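You operate a simulated robot arm through the tools that you are given. There is no shell and no other tool. Be economical: measure what you need, move in short steps, check, and stop when the job is done.

You run a simulated robot arm. Do the job below in one go: nothing can be reset, and whatever is moved stays where it is left.

TASK
Put one of the eggs from the table top on top of the pasta nest there.

It is judged by the outcome, as a careful person would: the job done as asked, and still so three seconds after it is handed in. It fails if anything else is knocked over, pushed out of place, dropped, spilled or broken.

THE ROBOT
A 7-joint arm with a two-finger parallel gripper, fixed in place. Base frame: the origin is at the foot of the arm, x ahead of it, y to its left, z up; the work surface is at about z = 0. Lengths are in m, angles in rad, forces in N, time in s.
With the tool pointing down near the work surface it reaches from about 0.22 to 0.58 m from the base axis. Its first joint turns from -1.152 to 1.152 rad. Payload 2.5 kg.
Tool frame: the origin (TCP) lies between the finger pads and is the grasp point; the fingertips stand 0.023 m ahead of it; z points along the fingers, y is the line along which they close. The gripper opens to 0.094 m. The fingers are 0.038 m wide and 0.01 m thick; the gripper's body (0.054 by 0.096 m) begins 0.039 m behind the TCP.
Orientation is told as [roll, pitch, yaw] about the base's x, y, z axes, in that order, counted from this pose: with the fingers straight down and closing along the base's y, the tool's x points along the base's -x, its y along +y and its z along -z.

THE INTERFACE
- The arm moves only by the tool play_rows. Its argument "series" is a list of rows, each a list of 3 entries, a list of its own where there are three numbers: the shift along the tool's x, y, z in m, then the turn about the tool's z in rad, then the finger opening in m, from 0 to 0.094. In form: [[[x, y, z], twist, fingers], ...]. A call has 1 to 20 rows; each row shifts and turns the commanded pose from where the row before left it, along the tool's axes as they then stand. Each row takes 0.2 s and may step no farther than 0.05 m and 0.15 rad from the row before; otherwise, or with a gripper value out of range, the whole call is refused. Where a pose cannot be reached the arm comes as near as it can. A force on the tool above 40 N (or 10 N above the force at the start of the call, whichever is more), or a blocked arm, ends the call early, and 0.2 s more pass. Each finger travels about 0.108 m/s and halts on what it meets, pressing with about 37 N; the grip force reading is that of the motor and also rises with nothing between the fingers. The clock runs only during rows and for 0.2 s after the last one: add rows that do not move to give the fingers time. It gives the time, the measured TCP pose, the force on the tool (base axes), the opening and the grip force at its end, in the units of the frame above (readings bear some noise).
- Cameras (640 x 400 px; columns grow to the right, rows downward): "scene" is fixed at [0.0989, -0.3939, 0.5506]; the picture's right is [0.95, -0.31, 0.00], its down [-0.16, -0.48, -0.86] and it looks along [0.27, 0.82, -0.51] (base axes); focal length 329 px, centre (320, 200). "wrist" rides on the gripper at [-0.039, 0, -0.044] in the tool frame; the picture's right is [0.00, -1.00, 0.00], its down [0.97, 0.00, -0.24] and it looks along [0.24, 0.00, 0.97] (tool axes); focal length 218 px, centre (320, 200).
- snapshot(camera): a new picture of that camera. The clock stands still meanwhile.
- point_at(camera, pixels): there is no depth. For up to 12 entries [column, row, z] of the newest picture of that camera ("zoom" is the newest enlarged one), the place [x, y] in the base frame at which the ray of that pixel passes the height z, good to about 0.002 m. The clock stands still meanwhile.
- zoom(camera, box): a new picture of the part [left, top, right, bottom] of that camera's present view, enlarged. The clock stands still meanwhile.
- hand_in(): hands the job in; it is judged then, once.

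Keep the steps short. Do not move on a guess: measure, check each grasp and each placing, and mend mistakes. In all there are 60 turns and 26 pictures (those below and enlarged ones count). Leave the gripper open and the arm clear of the work at the hand-in unless told otherwise, and finish with a single line.

The tools are called after "Request:" as name(argument=value, ...) on one line, values as JSON. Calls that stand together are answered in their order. play_rows: Moves the arm, as the interface text tells. Its arguments: {"type":"object","properties":{"series":{"type":"array"}},"required":["series"]} The other tools are called the same way: snapshot (camera) takes a picture; point_at (camera, pixels) gives the place at which the rays of pixels pass given heights; zoom (camera, box) takes an enlarged picture of a part of a camera's view; hand_in () hands the job in.

At the start:

```text
time: 0.0
tool_pos: [0.3015, 0.165, 0.3117]
ee_rot: [0.0, 0.001, 0.0]
ft_force: [-0.8, -0.1, 0.0]
grip_width: 0.0939
gripper_force: 0.1
```

scene: 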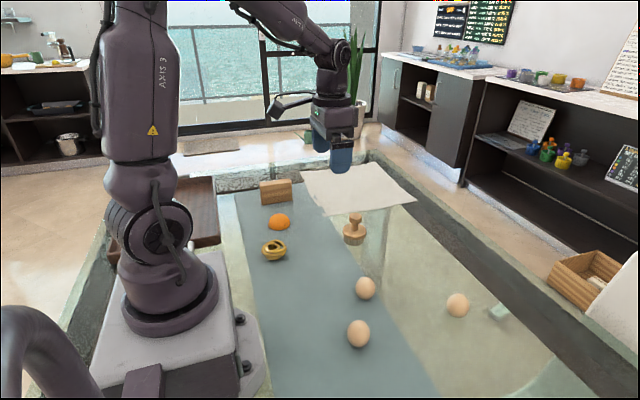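
wrist: 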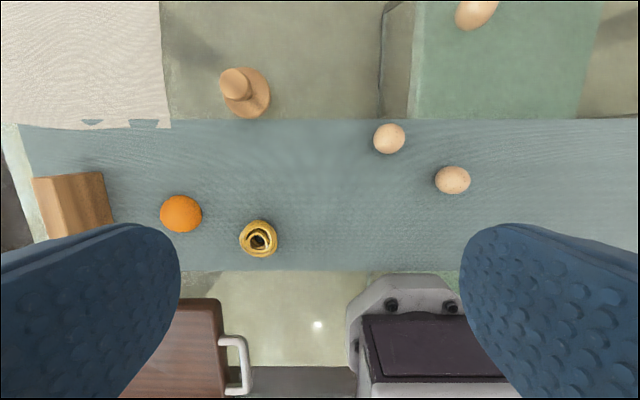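

I see three eggs in the scene at about (365,288), (358,333) and (457,305), and the pasta nest at (274,250). I'll enlarge the nest and the eggs, and get rough positions from the wrist picture.

Request:
zoom(camera="scene", box=[230, 190, 390, 290])

Request:
zoom(camera="scene", box=[320, 250, 520, 375])

Request:
point_at(camera="wrist", pixels=[[259, 239, 0.02], [240, 239, 0.02], [278, 239, 0.02], [259, 257, 0.02], [259, 221, 0.02], [389, 139, 0.02], [374, 139, 0.02], [405, 139, 0.02], [453, 180, 0.02], [436, 180, 0.02], [470, 180, 0.02], [181, 214, 0.02]])

Request:
point_at(camera="scene", pixels=[[274, 250, 0.015], [365, 288, 0.02], [358, 333, 0.02], [457, 305, 0.02]])

```text
4.00 times, centred on (310, 240) of scene
```

zoom: 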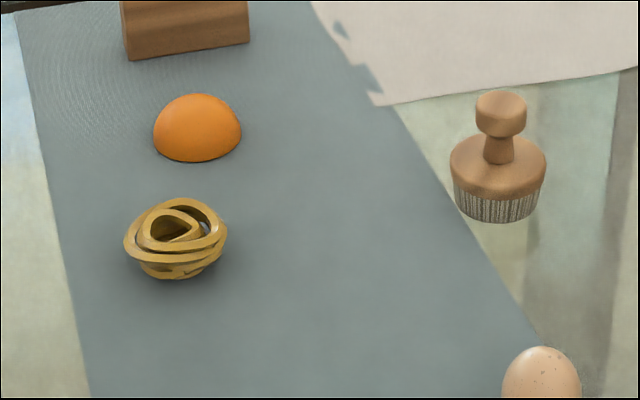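

```text
3.20 times, centred on (420, 312) of scene
```

zoom: 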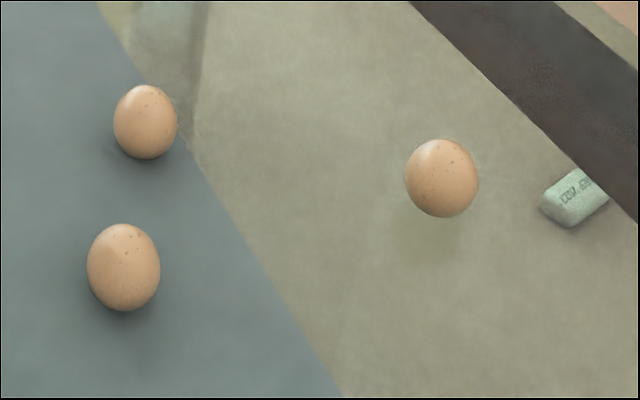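

```text
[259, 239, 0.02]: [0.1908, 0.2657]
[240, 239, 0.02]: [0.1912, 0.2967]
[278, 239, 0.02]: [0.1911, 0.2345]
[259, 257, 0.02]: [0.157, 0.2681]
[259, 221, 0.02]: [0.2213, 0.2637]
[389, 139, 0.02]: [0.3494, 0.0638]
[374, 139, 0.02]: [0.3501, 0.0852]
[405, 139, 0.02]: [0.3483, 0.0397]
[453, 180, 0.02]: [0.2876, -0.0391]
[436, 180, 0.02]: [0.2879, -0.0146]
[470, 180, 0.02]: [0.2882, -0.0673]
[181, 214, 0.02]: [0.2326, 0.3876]
```

```text
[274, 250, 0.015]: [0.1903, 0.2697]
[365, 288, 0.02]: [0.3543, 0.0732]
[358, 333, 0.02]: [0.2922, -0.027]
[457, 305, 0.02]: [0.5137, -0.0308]
```

The nest is at about (0.19, 0.267). The two mat eggs are near (0.352, 0.068) and (0.29, -0.033). I'll move above these eggs to measure their axes.

Request:
play_rows(series=[[[0, -0.032, 0.02], 0, 0.094], [[0, -0.032, 0.02], 0, 0.094], [[0, -0.032, 0.02], 0, 0.094], [[0, -0.032, 0.02], 0, 0.094], [[0, -0.032, 0.02], 0, 0.094], [[0, 0, 0], 0, 0.094]])

Request:
snapshot(camera="wrist")

```text
time: 1.4
tool_pos: [0.3003, 0.0033, 0.2139]
ee_rot: [-0.001, 0.0, -0.001]
ft_force: [-0.7, 0.6, -0.2]
grip_width: 0.094
gripper_force: 0.1
```

```text
21 pictures are left
```

wrist: 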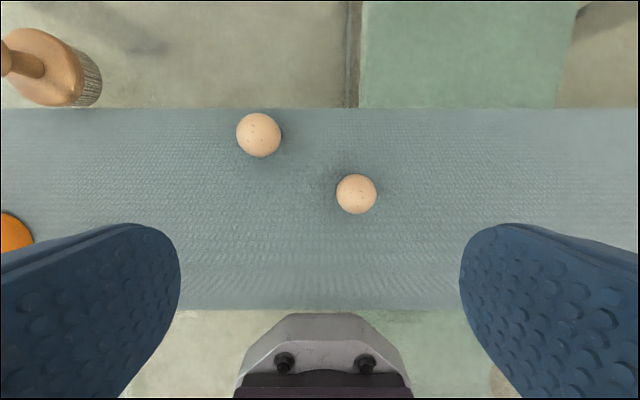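

From above both eggs look round, so they stand upright. The nearer one is at (356,194) and about 40 px wide. I'll enlarge it and get its exact position.

Request:
zoom(camera="wrist", box=[316, 169, 396, 219])

Request:
point_at(camera="wrist", pixels=[[356, 194, 0.025], [336, 194, 0.025], [377, 194, 0.025], [356, 174, 0.025], [356, 214, 0.025], [258, 135, 0.025]])

Request:
point_at(camera="scene", pixels=[[358, 347, 0.0], [358, 333, 0.025], [358, 320, 0.05]])

```text
8.00 times, centred on (356, 194) of wrist
```

zoom: 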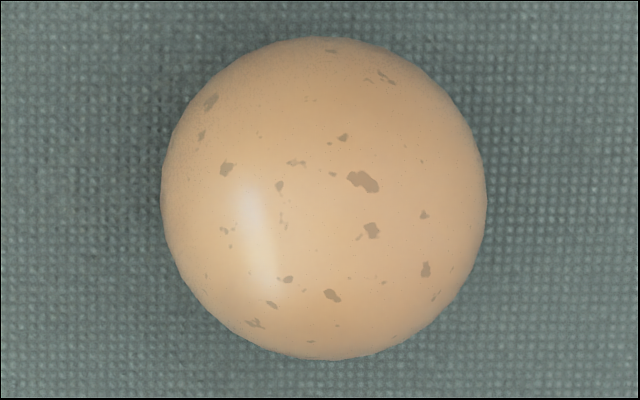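

```text
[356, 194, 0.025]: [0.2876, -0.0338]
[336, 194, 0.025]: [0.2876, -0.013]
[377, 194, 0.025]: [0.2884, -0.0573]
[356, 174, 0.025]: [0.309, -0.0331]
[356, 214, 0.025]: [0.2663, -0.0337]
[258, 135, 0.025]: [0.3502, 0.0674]
```

```text
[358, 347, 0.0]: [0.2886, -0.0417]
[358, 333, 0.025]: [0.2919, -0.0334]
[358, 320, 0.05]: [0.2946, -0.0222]
```

The egg's axis is at (0.288, -0.0345), it is about 0.043 wide and about 0.06 tall. I'll move straight above it and lower to z≈0.11 before checking.

Request:
play_rows(series=[[[0.006, -0.019, 0.0], 0, 0.094], [[0.006, -0.019, 0.0], 0, 0.094], [[0, 0, 0.035], 0, 0.094], [[0, 0, 0.035], 0, 0.094], [[0, 0, 0.034], 0, 0.094], [[0, 0, 0], 0, 0.094]])

Request:
snapshot(camera="wrist")

```text
time: 2.8
tool_pos: [0.2932, -0.0334, 0.1079]
ee_rot: [0.0, 0.0, 0.0]
ft_force: [-0.6, 0.1, 0.1]
grip_width: 0.0941
gripper_force: 0.0
```

```text
19 pictures are left
```

wrist: 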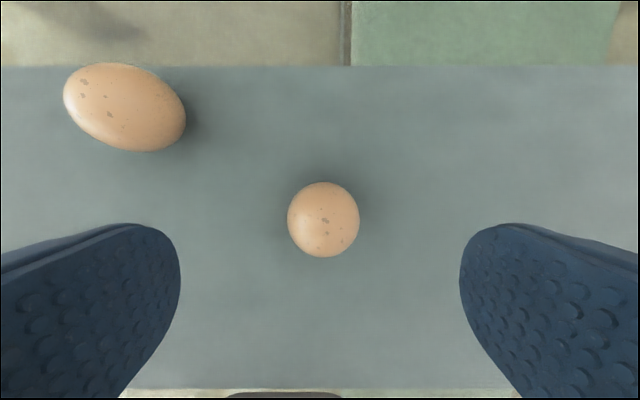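

The egg sits midway between the pads at (323,220). The measured x is 0.2932, a little ahead of what I commanded, so I'll measure the egg again from here.

Request:
point_at(camera="wrist", pixels=[[323, 220, 0.028], [287, 219, 0.028], [359, 219, 0.028], [323, 182, 0.028], [323, 258, 0.028]])

Request:
play_rows(series=[[[0, 0, 0], 0, 0.094]])

```text
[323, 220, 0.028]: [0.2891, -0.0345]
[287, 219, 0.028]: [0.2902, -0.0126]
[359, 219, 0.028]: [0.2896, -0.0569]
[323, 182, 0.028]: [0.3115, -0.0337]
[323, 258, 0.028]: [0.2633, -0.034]
```

```text
time: 3.2
tool_pos: [0.2933, -0.0341, 0.1069]
ee_rot: [-0.001, -0.002, 0.0]
ft_force: [0.2, 0.4, 0.8]
grip_width: 0.0939
gripper_force: 0.1
```

The egg's axis is at (0.289, -0.0345) and the TCP is at (0.2933, -0.0341). I'll correct x by 0.0045 and lower 0.071 to z≈0.036, with the fingers still open.

Request:
play_rows(series=[[[0.0045, 0, 0], 0, 0.094], [[0, 0, 0.024], 0, 0.094], [[0, 0, 0.024], 0, 0.094], [[0, 0, 0.023], 0, 0.094], [[0, 0, 0], 0, 0.094]])

Request:
zoom(camera="scene", box=[278, 250, 438, 350])

```text
time: 4.4
tool_pos: [0.2852, -0.031, 0.0357]
ee_rot: [0.0, 0.0, -0.002]
ft_force: [0.1, 0.3, -0.2]
grip_width: 0.0939
gripper_force: 0.0
```

```text
4.00 times, centred on (358, 300) of scene
```

zoom: 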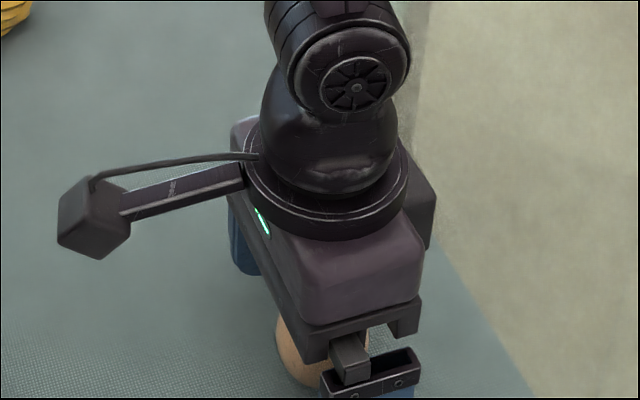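

The TCP settled at (0.2852, -0.031), about 4 mm off in each axis. I'll nudge it onto the egg's axis before closing.

Request:
play_rows(series=[[[-0.004, -0.0035, 0], 0, 0.094], [[0, 0, 0], 0, 0.094]])

Request:
snapshot(camera="wrist")

```text
time: 5.0
tool_pos: [0.2897, -0.0355, 0.0354]
ee_rot: [-0.001, -0.001, 0.0]
ft_force: [0.2, -0.2, 0.1]
grip_width: 0.0938
gripper_force: 0.1
```

```text
17 pictures are left
```

wrist: 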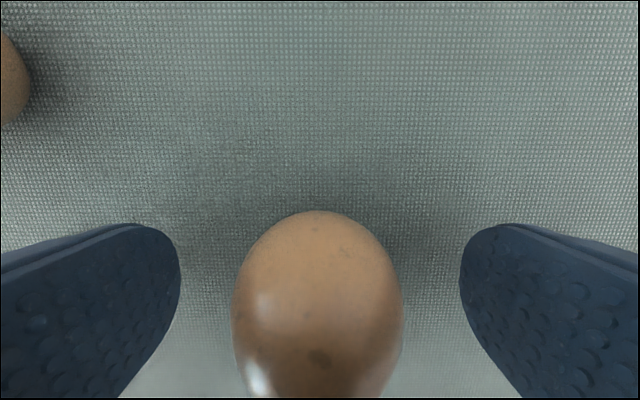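

The egg is centred between the pads, spanning columns 232–403. I'll close in stages to just below the egg's width.

Request:
play_rows(series=[[[0, 0, 0], 0, 0.07], [[0, 0, 0], 0, 0.055], [[0, 0, 0], 0, 0.047], [[0, 0, 0], 0, 0.042], [[0, 0, 0], 0, 0.038], [[0, 0, 0], 0, 0.036], [[0, 0, 0], 0, 0.036]])

```text
time: 6.6
tool_pos: [0.2902, -0.0354, 0.0362]
ee_rot: [0.0, -0.002, 0.0]
ft_force: [-0.8, 1.2, 2.0]
grip_width: 0.0414
gripper_force: 12.0
```

The fingers stopped at 0.0414 with 12 N, so the egg is held. I'll lift a little and check.

Request:
play_rows(series=[[[0, 0, -0.015], 0, 0.034], [[0, 0, -0.025], 0, 0.034], [[0, 0, -0.03], 0, 0.034], [[0, 0, -0.03], 0, 0.034], [[0, 0, 0], 0, 0.034]])

Request:
zoom(camera="scene", box=[230, 190, 470, 340])

```text
time: 7.8
tool_pos: [0.2892, -0.0372, 0.1371]
ee_rot: [-0.001, 0.0, 0.0]
ft_force: [0.3, 0.8, -0.2]
grip_width: 0.0415
gripper_force: 12.5
```

```text
2.67 times, centred on (350, 265) of scene
```

zoom: 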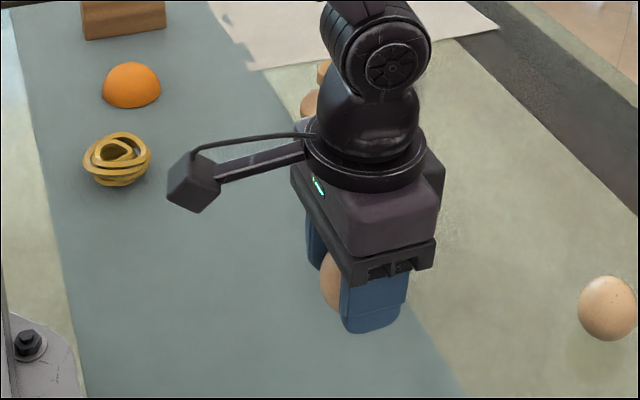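

The egg is held clear of the table. I'll carry it up and toward the nest, stopping short at about (0.16, 0.20, 0.22) to look.

Request:
play_rows(series=[[[0, 0, -0.02], 0, 0.034], [[0.016, 0.03, -0.008], 0, 0.034], [[0.016, 0.03, -0.008], 0, 0.034], [[0.016, 0.03, -0.008], 0, 0.034], [[0.016, 0.03, -0.008], 0, 0.034], [[0.016, 0.03, -0.008], 0, 0.034], [[0.016, 0.03, -0.008], 0, 0.034], [[0.016, 0.03, -0.008], 0, 0.034], [[0.016, 0.03, -0.008], 0, 0.034], [[0, 0, 0], 0, 0.034]])

Request:
snapshot(camera="wrist")

```text
time: 10.0
tool_pos: [0.1604, 0.2026, 0.2219]
ee_rot: [-0.001, 0.001, -0.004]
ft_force: [0.4, -0.7, -0.3]
grip_width: 0.0418
gripper_force: 11.6
```

```text
15 pictures are left
```

wrist: 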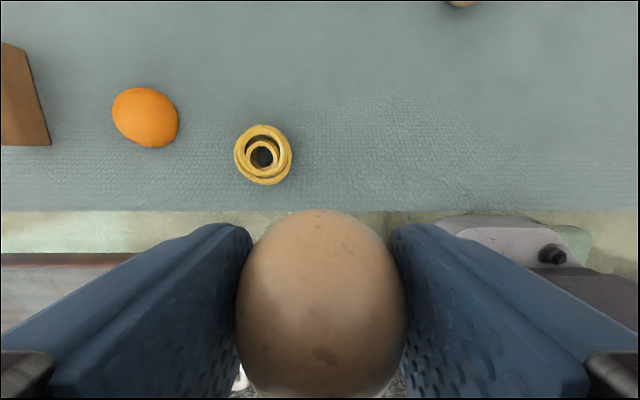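

The nest is at about (263,154). I'll enlarge it to see its shape.

Request:
zoom(camera="wrist", box=[215, 125, 311, 185])

Request:
zoom(camera="scene", box=[234, 225, 314, 275])

```text
6.67 times, centred on (263, 155) of wrist
```

zoom: 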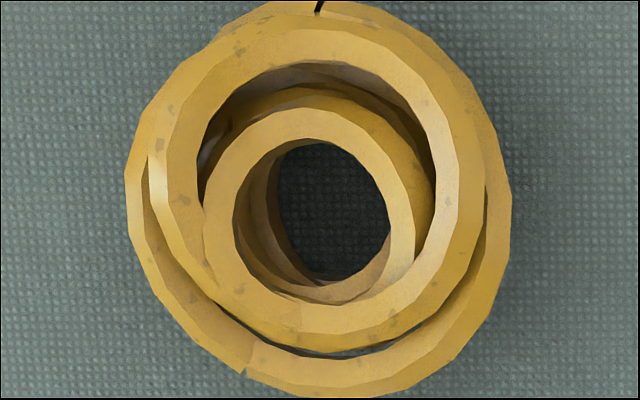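

```text
8.00 times, centred on (274, 250) of scene
```

zoom: 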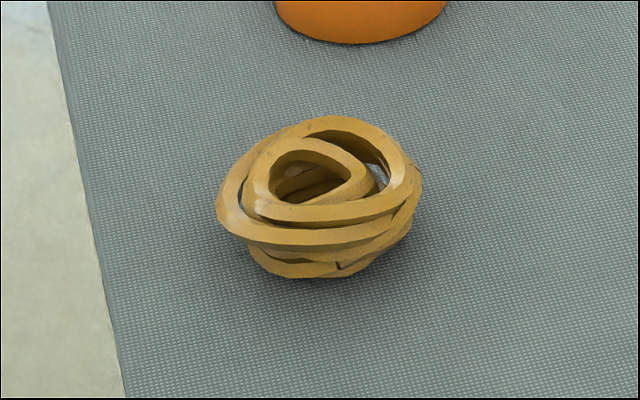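

The nest has an inner ring centred at enlarged wrist (310,218) and scene (312,176), with outer rings around it. I'll triangulate the inner and outer rings' heights by matching both cameras.

Request:
point_at(camera="wrist", pixels=[[261.6, 157.5, 0.0], [261.6, 157.5, 0.02], [261.6, 157.5, 0.03], [261.6, 157.5, 0.04], [263, 154.5, 0.02], [263, 154.5, 0.04], [234.5, 152, 0.03], [291.5, 156, 0.03]])

Request:
point_at(camera="scene", pixels=[[273, 247, 0.0], [273, 247, 0.02], [273, 247, 0.03], [273, 247, 0.04], [261.5, 252, 0.02], [286.5, 252, 0.02], [274, 259.5, 0.0], [275, 239.5, 0.03], [275, 239.5, 0.04]])

```text
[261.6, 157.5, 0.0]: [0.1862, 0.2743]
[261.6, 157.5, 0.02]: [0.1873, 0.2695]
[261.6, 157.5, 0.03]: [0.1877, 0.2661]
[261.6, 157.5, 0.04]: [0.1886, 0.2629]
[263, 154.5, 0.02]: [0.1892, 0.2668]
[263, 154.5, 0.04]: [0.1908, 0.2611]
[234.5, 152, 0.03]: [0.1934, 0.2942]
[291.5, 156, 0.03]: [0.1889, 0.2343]
```

```text
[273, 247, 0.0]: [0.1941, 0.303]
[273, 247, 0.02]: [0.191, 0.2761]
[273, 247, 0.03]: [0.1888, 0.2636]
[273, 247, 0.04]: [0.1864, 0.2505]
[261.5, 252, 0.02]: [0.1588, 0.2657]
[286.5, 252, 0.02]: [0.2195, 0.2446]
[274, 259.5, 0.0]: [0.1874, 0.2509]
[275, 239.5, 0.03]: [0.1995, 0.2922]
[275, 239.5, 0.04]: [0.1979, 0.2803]
```

The rays agree at z≈0.027 for the inner ring, centred at (0.188, 0.267), with the top of the outer rings near 0.031. The egg's bottom is 0.036 below the TCP, so I expect contact near TCP z≈0.06. I'll move above the nest to z≈0.11.

Request:
play_rows(series=[[[-0.014, 0.032, 0], 0, 0.034], [[-0.014, 0.032, 0], 0, 0.034], [[0, 0, 0.03], 0, 0.034], [[0, 0, 0.03], 0, 0.034], [[0, 0, 0.03], 0, 0.034], [[0, 0, 0.02], 0, 0.034], [[0, 0, 0], 0, 0.034]])

Request:
snapshot(camera="wrist")

Request:
zoom(camera="scene", box=[218, 180, 346, 260])

```text
time: 11.6
tool_pos: [0.1891, 0.2674, 0.1098]
ee_rot: [0.001, -0.001, 0.0]
ft_force: [0.5, -0.2, -0.4]
grip_width: 0.0414
gripper_force: 12.6
```

```text
12 pictures are left
```

wrist: 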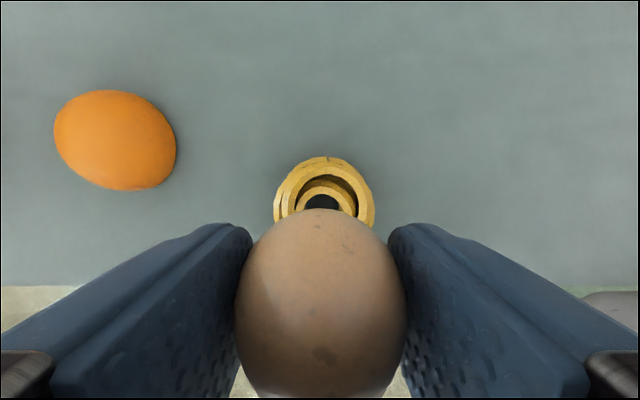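

```text
5.00 times, centred on (282, 220) of scene
```

zoom: 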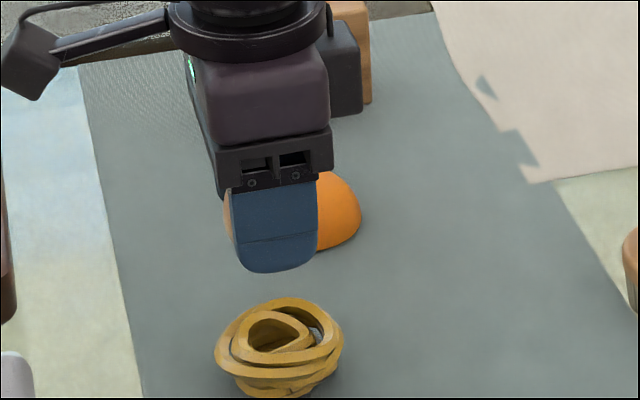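

The egg is aligned over the nest, with the hole at column ≈322 and the egg's centre at ≈321. I'll lower to z≈0.07.

Request:
play_rows(series=[[[0, 0, 0.02], 0, 0.034], [[0, 0, 0.02], 0, 0.034], [[0, 0, 0], 0, 0.034]])

Request:
snapshot(camera="wrist")

```text
time: 12.4
tool_pos: [0.1915, 0.2662, 0.0689]
ee_rot: [-0.001, 0.0, -0.002]
ft_force: [-0.8, -0.9, -0.8]
grip_width: 0.0414
gripper_force: 11.7
```

```text
10 pictures are left
```

wrist: 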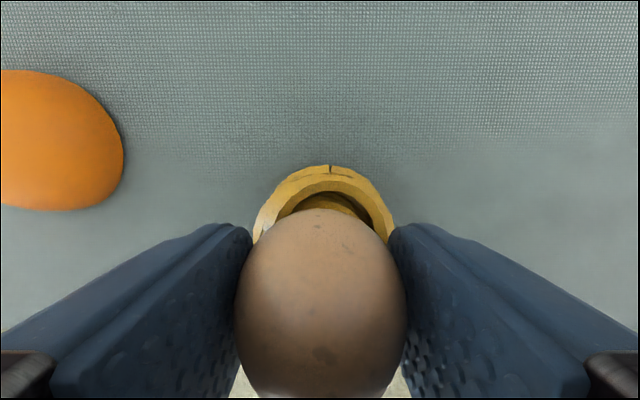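

Still aligned sideways. x reads 0.1915 against 0.188, so I'll correct by 0.003 and lower in small steps, watching the force.

Request:
play_rows(series=[[[0.003, 0, 0.002], 0, 0.034], [[0, 0, 0.003], 0, 0.034], [[0, 0, 0], 0, 0.034]])

Request:
play_rows(series=[[[0, 0, 0.002], 0, 0.034], [[0, 0, 0], 0, 0.034]])

```text
time: 13.2
tool_pos: [0.1857, 0.2668, 0.065]
ee_rot: [0.001, -0.002, 0.0]
ft_force: [0.6, 2.6, 8.6]
grip_width: 0.0416
gripper_force: 11.9
```

```text
time: 13.8
tool_pos: [0.1871, 0.2676, 0.0627]
ee_rot: [-0.001, 0.0, -0.002]
ft_force: [0.9, 0.4, 13.7]
grip_width: 0.0422
gripper_force: 11.7
```

Contact began at about z=0.065, and 13.7 N is more than needed. I'll ease up 2 mm and look.

Request:
play_rows(series=[[[0, 0, -0.002], 0, 0.034], [[0, 0, 0], 0, 0.034]])

Request:
zoom(camera="scene", box=[218, 190, 346, 270])

```text
time: 14.4
tool_pos: [0.1864, 0.2666, 0.066]
ee_rot: [-0.002, -0.001, 0.0]
ft_force: [-0.2, 0.0, -0.3]
grip_width: 0.0419
gripper_force: 12.2
```

```text
5.00 times, centred on (282, 230) of scene
```

zoom: 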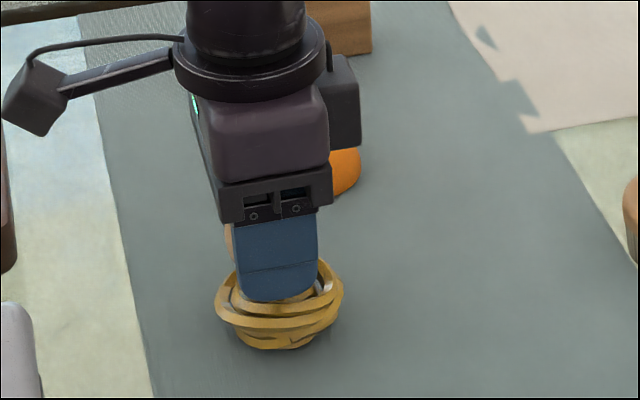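

The force is back to zero, so the egg is just about touching. The fingertips are above the rim. I'll lower 1 mm and open a little at a time, keeping the pads near so the egg can't roll.

Request:
play_rows(series=[[[0, 0, 0.001], 0, 0.034], [[0, 0, 0], 0, 0.041], [[0, 0, 0], 0, 0.042], [[0, 0, 0], 0, 0.043], [[0, 0, 0], 0, 0.044], [[0, 0, 0], 0, 0.045], [[0, 0, 0], 0, 0.047], [[0, 0, 0], 0, 0.047]])

Request:
snapshot(camera="wrist")

```text
time: 16.2
tool_pos: [0.1865, 0.2674, 0.0645]
ee_rot: [-0.001, 0.0, 0.0]
ft_force: [0.0, -0.4, -0.5]
grip_width: 0.0471
gripper_force: 0.0
```

```text
8 pictures are left
```

wrist: 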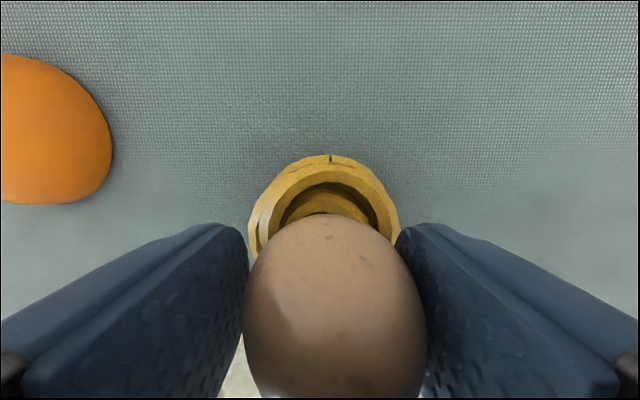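

The egg has shifted right in the picture, now spanning columns 243–427, so it may be leaning on the -y finger. I'll check from the scene camera before doing anything.

Request:
zoom(camera="scene", box=[242, 205, 322, 255])

Request:
zoom(camera="wrist", box=[192, 140, 448, 300])

```text
8.00 times, centred on (282, 230) of scene
```

zoom: 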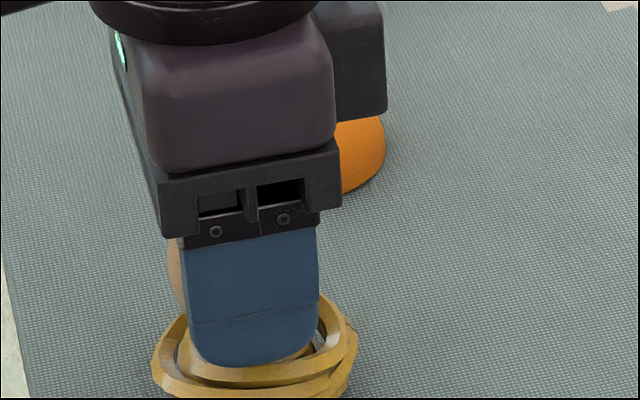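

```text
2.50 times, centred on (320, 220) of wrist
```

zoom: 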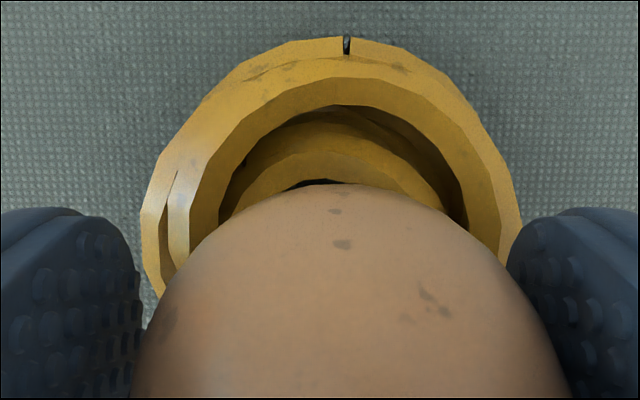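

From this view the inner ring's centre comes out at about (0.190, 0.265), while the egg was let go at (0.1865, 0.267). So it was set a few mm off-centre and leans on the right pad. I'll recentre with the pads still near, regrip to straighten it, and settle it again.

Request:
play_rows(series=[[[-0.0035, -0.0025, 0], 0, 0.047], [[0, 0, 0], 0, 0.047], [[0, 0, 0], 0, 0.044], [[0, 0, 0], 0, 0.041], [[0, 0, 0], 0, 0.037], [[0, 0, 0], 0, 0.036], [[0, 0, 0], 0, 0.036]])

Request:
snapshot(camera="wrist")

```text
time: 17.8
tool_pos: [0.1888, 0.2653, 0.0661]
ee_rot: [0.0, 0.001, 0.0]
ft_force: [0.3, -0.1, -0.7]
grip_width: 0.0415
gripper_force: 11.5
```

```text
5 pictures are left
```

wrist: 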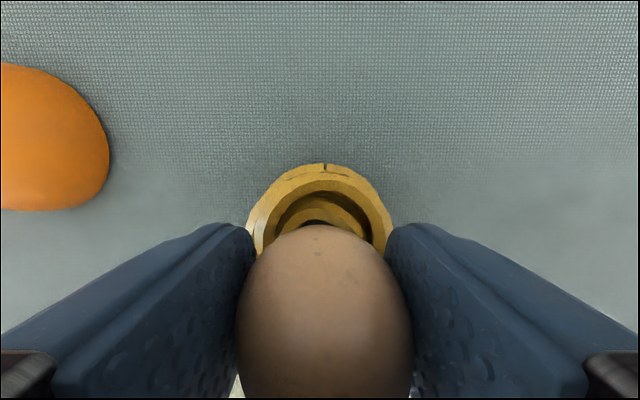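

The egg is now centred in y, and the nest spans columns 247–392. It stayed about 4 mm behind in x, since its edge is at row 225 rather than about 211. With it gripped again, I'll lift 4 mm, carry it 4.5 mm in +x and lower until it touches.

Request:
play_rows(series=[[[0, 0, -0.004], 0, 0.034], [[-0.0045, 0, 0], 0, 0.034], [[0, 0, 0], 0, 0.034], [[0, 0, 0.003], 0, 0.034], [[0, 0, 0], 0, 0.034]])

Request:
play_rows(series=[[[0, 0, 0.001], 0, 0.034], [[0, 0, 0], 0, 0.034]])

```text
time: 19.0
tool_pos: [0.1934, 0.2645, 0.0651]
ee_rot: [0.001, 0.0, -0.001]
ft_force: [-1.0, -1.5, 2.4]
grip_width: 0.0414
gripper_force: 12.1
```

```text
time: 19.6
tool_pos: [0.193, 0.2654, 0.0633]
ee_rot: [0.0, 0.001, -0.004]
ft_force: [0.5, -2.7, 8.8]
grip_width: 0.0413
gripper_force: 11.8
```

Contact reads 8.8 N. I'll ease off 0.7 mm, release slowly to 0.046 and look.

Request:
play_rows(series=[[[0, 0, -0.0007], 0, 0.034], [[0, 0, 0], 0, 0.041], [[0, 0, 0], 0, 0.042], [[0, 0, 0], 0, 0.043], [[0, 0, 0], 0, 0.044], [[0, 0, 0], 0, 0.046], [[0, 0, 0], 0, 0.046], [[0, 0, 0], 0, 0.046]])

Request:
snapshot(camera="wrist")

```text
time: 21.4
tool_pos: [0.1934, 0.2633, 0.0645]
ee_rot: [-0.001, 0.001, 0.0]
ft_force: [-0.5, 0.6, -0.5]
grip_width: 0.0457
gripper_force: 0.1
```

```text
4 pictures are left
```

wrist: 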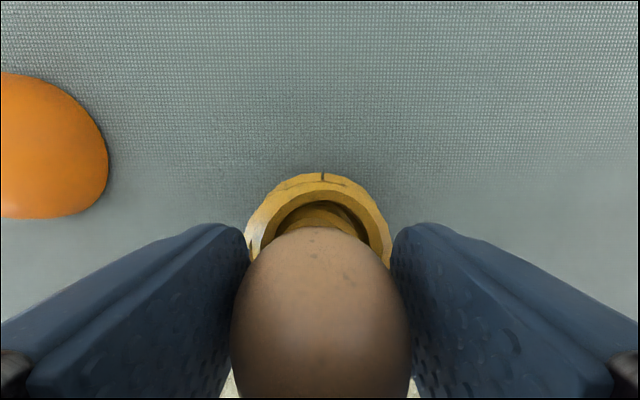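

The egg is now centred in y at columns 231–411 and covers the hole, with a gap on both sides. I'll open a little more to 0.052, wait, and look.

Request:
play_rows(series=[[[0, 0, 0], 0, 0.048], [[0, 0, 0], 0, 0.05], [[0, 0, 0], 0, 0.052], [[0, 0, 0], 0, 0.052], [[0, 0, 0], 0, 0.052], [[0, 0, 0], 0, 0.052], [[0, 0, 0], 0, 0.052], [[0, 0, 0], 0, 0.052]])

Request:
snapshot(camera="wrist")

```text
time: 23.2
tool_pos: [0.1932, 0.2641, 0.0654]
ee_rot: [-0.002, 0.001, 0.0]
ft_force: [-0.3, 0.0, -0.1]
grip_width: 0.0518
gripper_force: 0.1
```

```text
3 pictures are left
```

wrist: 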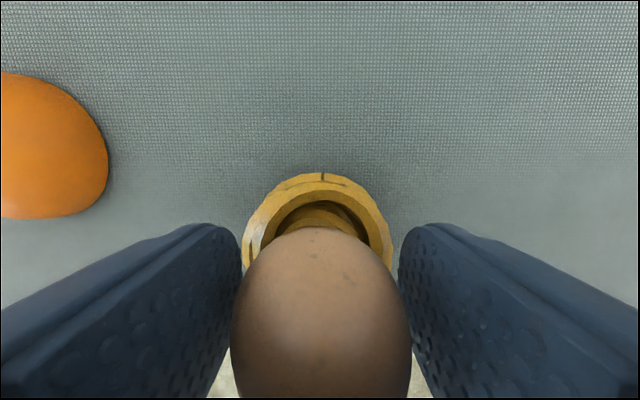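

The egg hasn't moved between pictures, still at columns 231–411, and the pads are clear on both sides, so it stands by itself. I'll open to 0.066 and rise straight up slowly.

Request:
play_rows(series=[[[0, 0, 0], 0, 0.058], [[0, 0, 0], 0, 0.066], [[0, 0, 0], 0, 0.066], [[0, 0, -0.01], 0, 0.066], [[0, 0, -0.02], 0, 0.066], [[0, 0, -0.03], 0, 0.07], [[0, 0, -0.04], 0, 0.08], [[0, 0, -0.04], 0, 0.094], [[0, 0, -0.02], 0, 0.094], [[0, 0, 0], 0, 0.094]])

Request:
zoom(camera="scene", box=[218, 180, 346, 260])

```text
time: 25.4
tool_pos: [0.1928, 0.2653, 0.2258]
ee_rot: [-0.001, -0.001, -0.003]
ft_force: [0.2, 0.5, 0.0]
grip_width: 0.094
gripper_force: 0.2
```

```text
5.00 times, centred on (282, 220) of scene
```

zoom: 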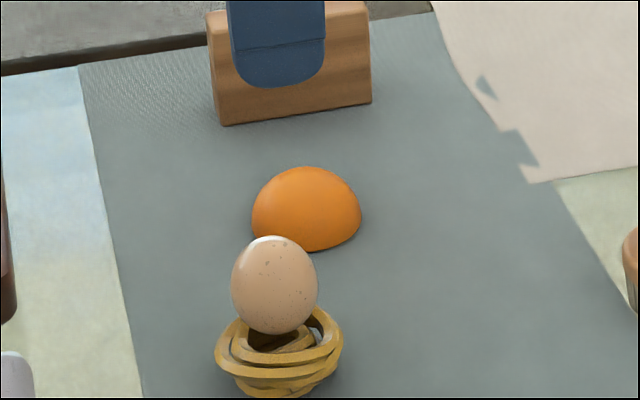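

The egg sits upright in the nest and nothing else has moved. I'll move the arm aside at height, wait a few seconds, and check again.

Request:
play_rows(series=[[[-0.02, -0.03, -0.02], 0, 0.094], [[-0.02, -0.03, -0.02], 0, 0.094], [[-0.02, -0.03, -0.02], 0, 0.094], [[-0.02, -0.02, -0.01], 0, 0.094], [[0, 0, 0], 0, 0.094], [[0, 0, 0], 0, 0.094], [[0, 0, 0], 0, 0.094], [[0, 0, 0], 0, 0.094], [[0, 0, 0], 0, 0.094], [[0, 0, 0], 0, 0.094], [[0, 0, 0], 0, 0.094], [[0, 0, 0], 0, 0.094], [[0, 0, 0], 0, 0.094], [[0, 0, 0], 0, 0.094], [[0, 0, 0], 0, 0.094], [[0, 0, 0], 0, 0.094], [[0, 0, 0], 0, 0.094], [[0, 0, 0], 0, 0.094], [[0, 0, 0], 0, 0.094], [[0, 0, 0], 0, 0.094]])

Request:
snapshot(camera="scene")

```text
time: 29.6
tool_pos: [0.2737, 0.1539, 0.2932]
ee_rot: [-0.001, -0.001, 0.0]
ft_force: [-0.1, -0.3, -0.2]
grip_width: 0.094
gripper_force: 0.0
```

```text
1 pictures are left
```

scene: 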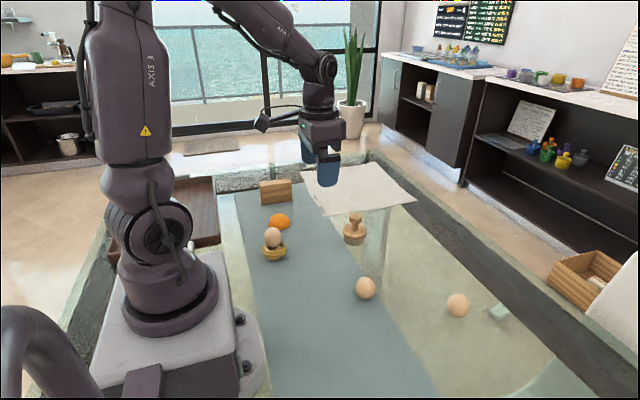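

About four seconds later the egg still stands in the nest at (273,240). Everything else is in place, and the arm is clear with the gripper open, so I'm handing in.

Request:
hand_in()

```text
The job is handed in.
```

One egg from the table now stands upright on the pasta nest, nothing else was disturbed, and the job is handed in with the gripper open and the arm clear.
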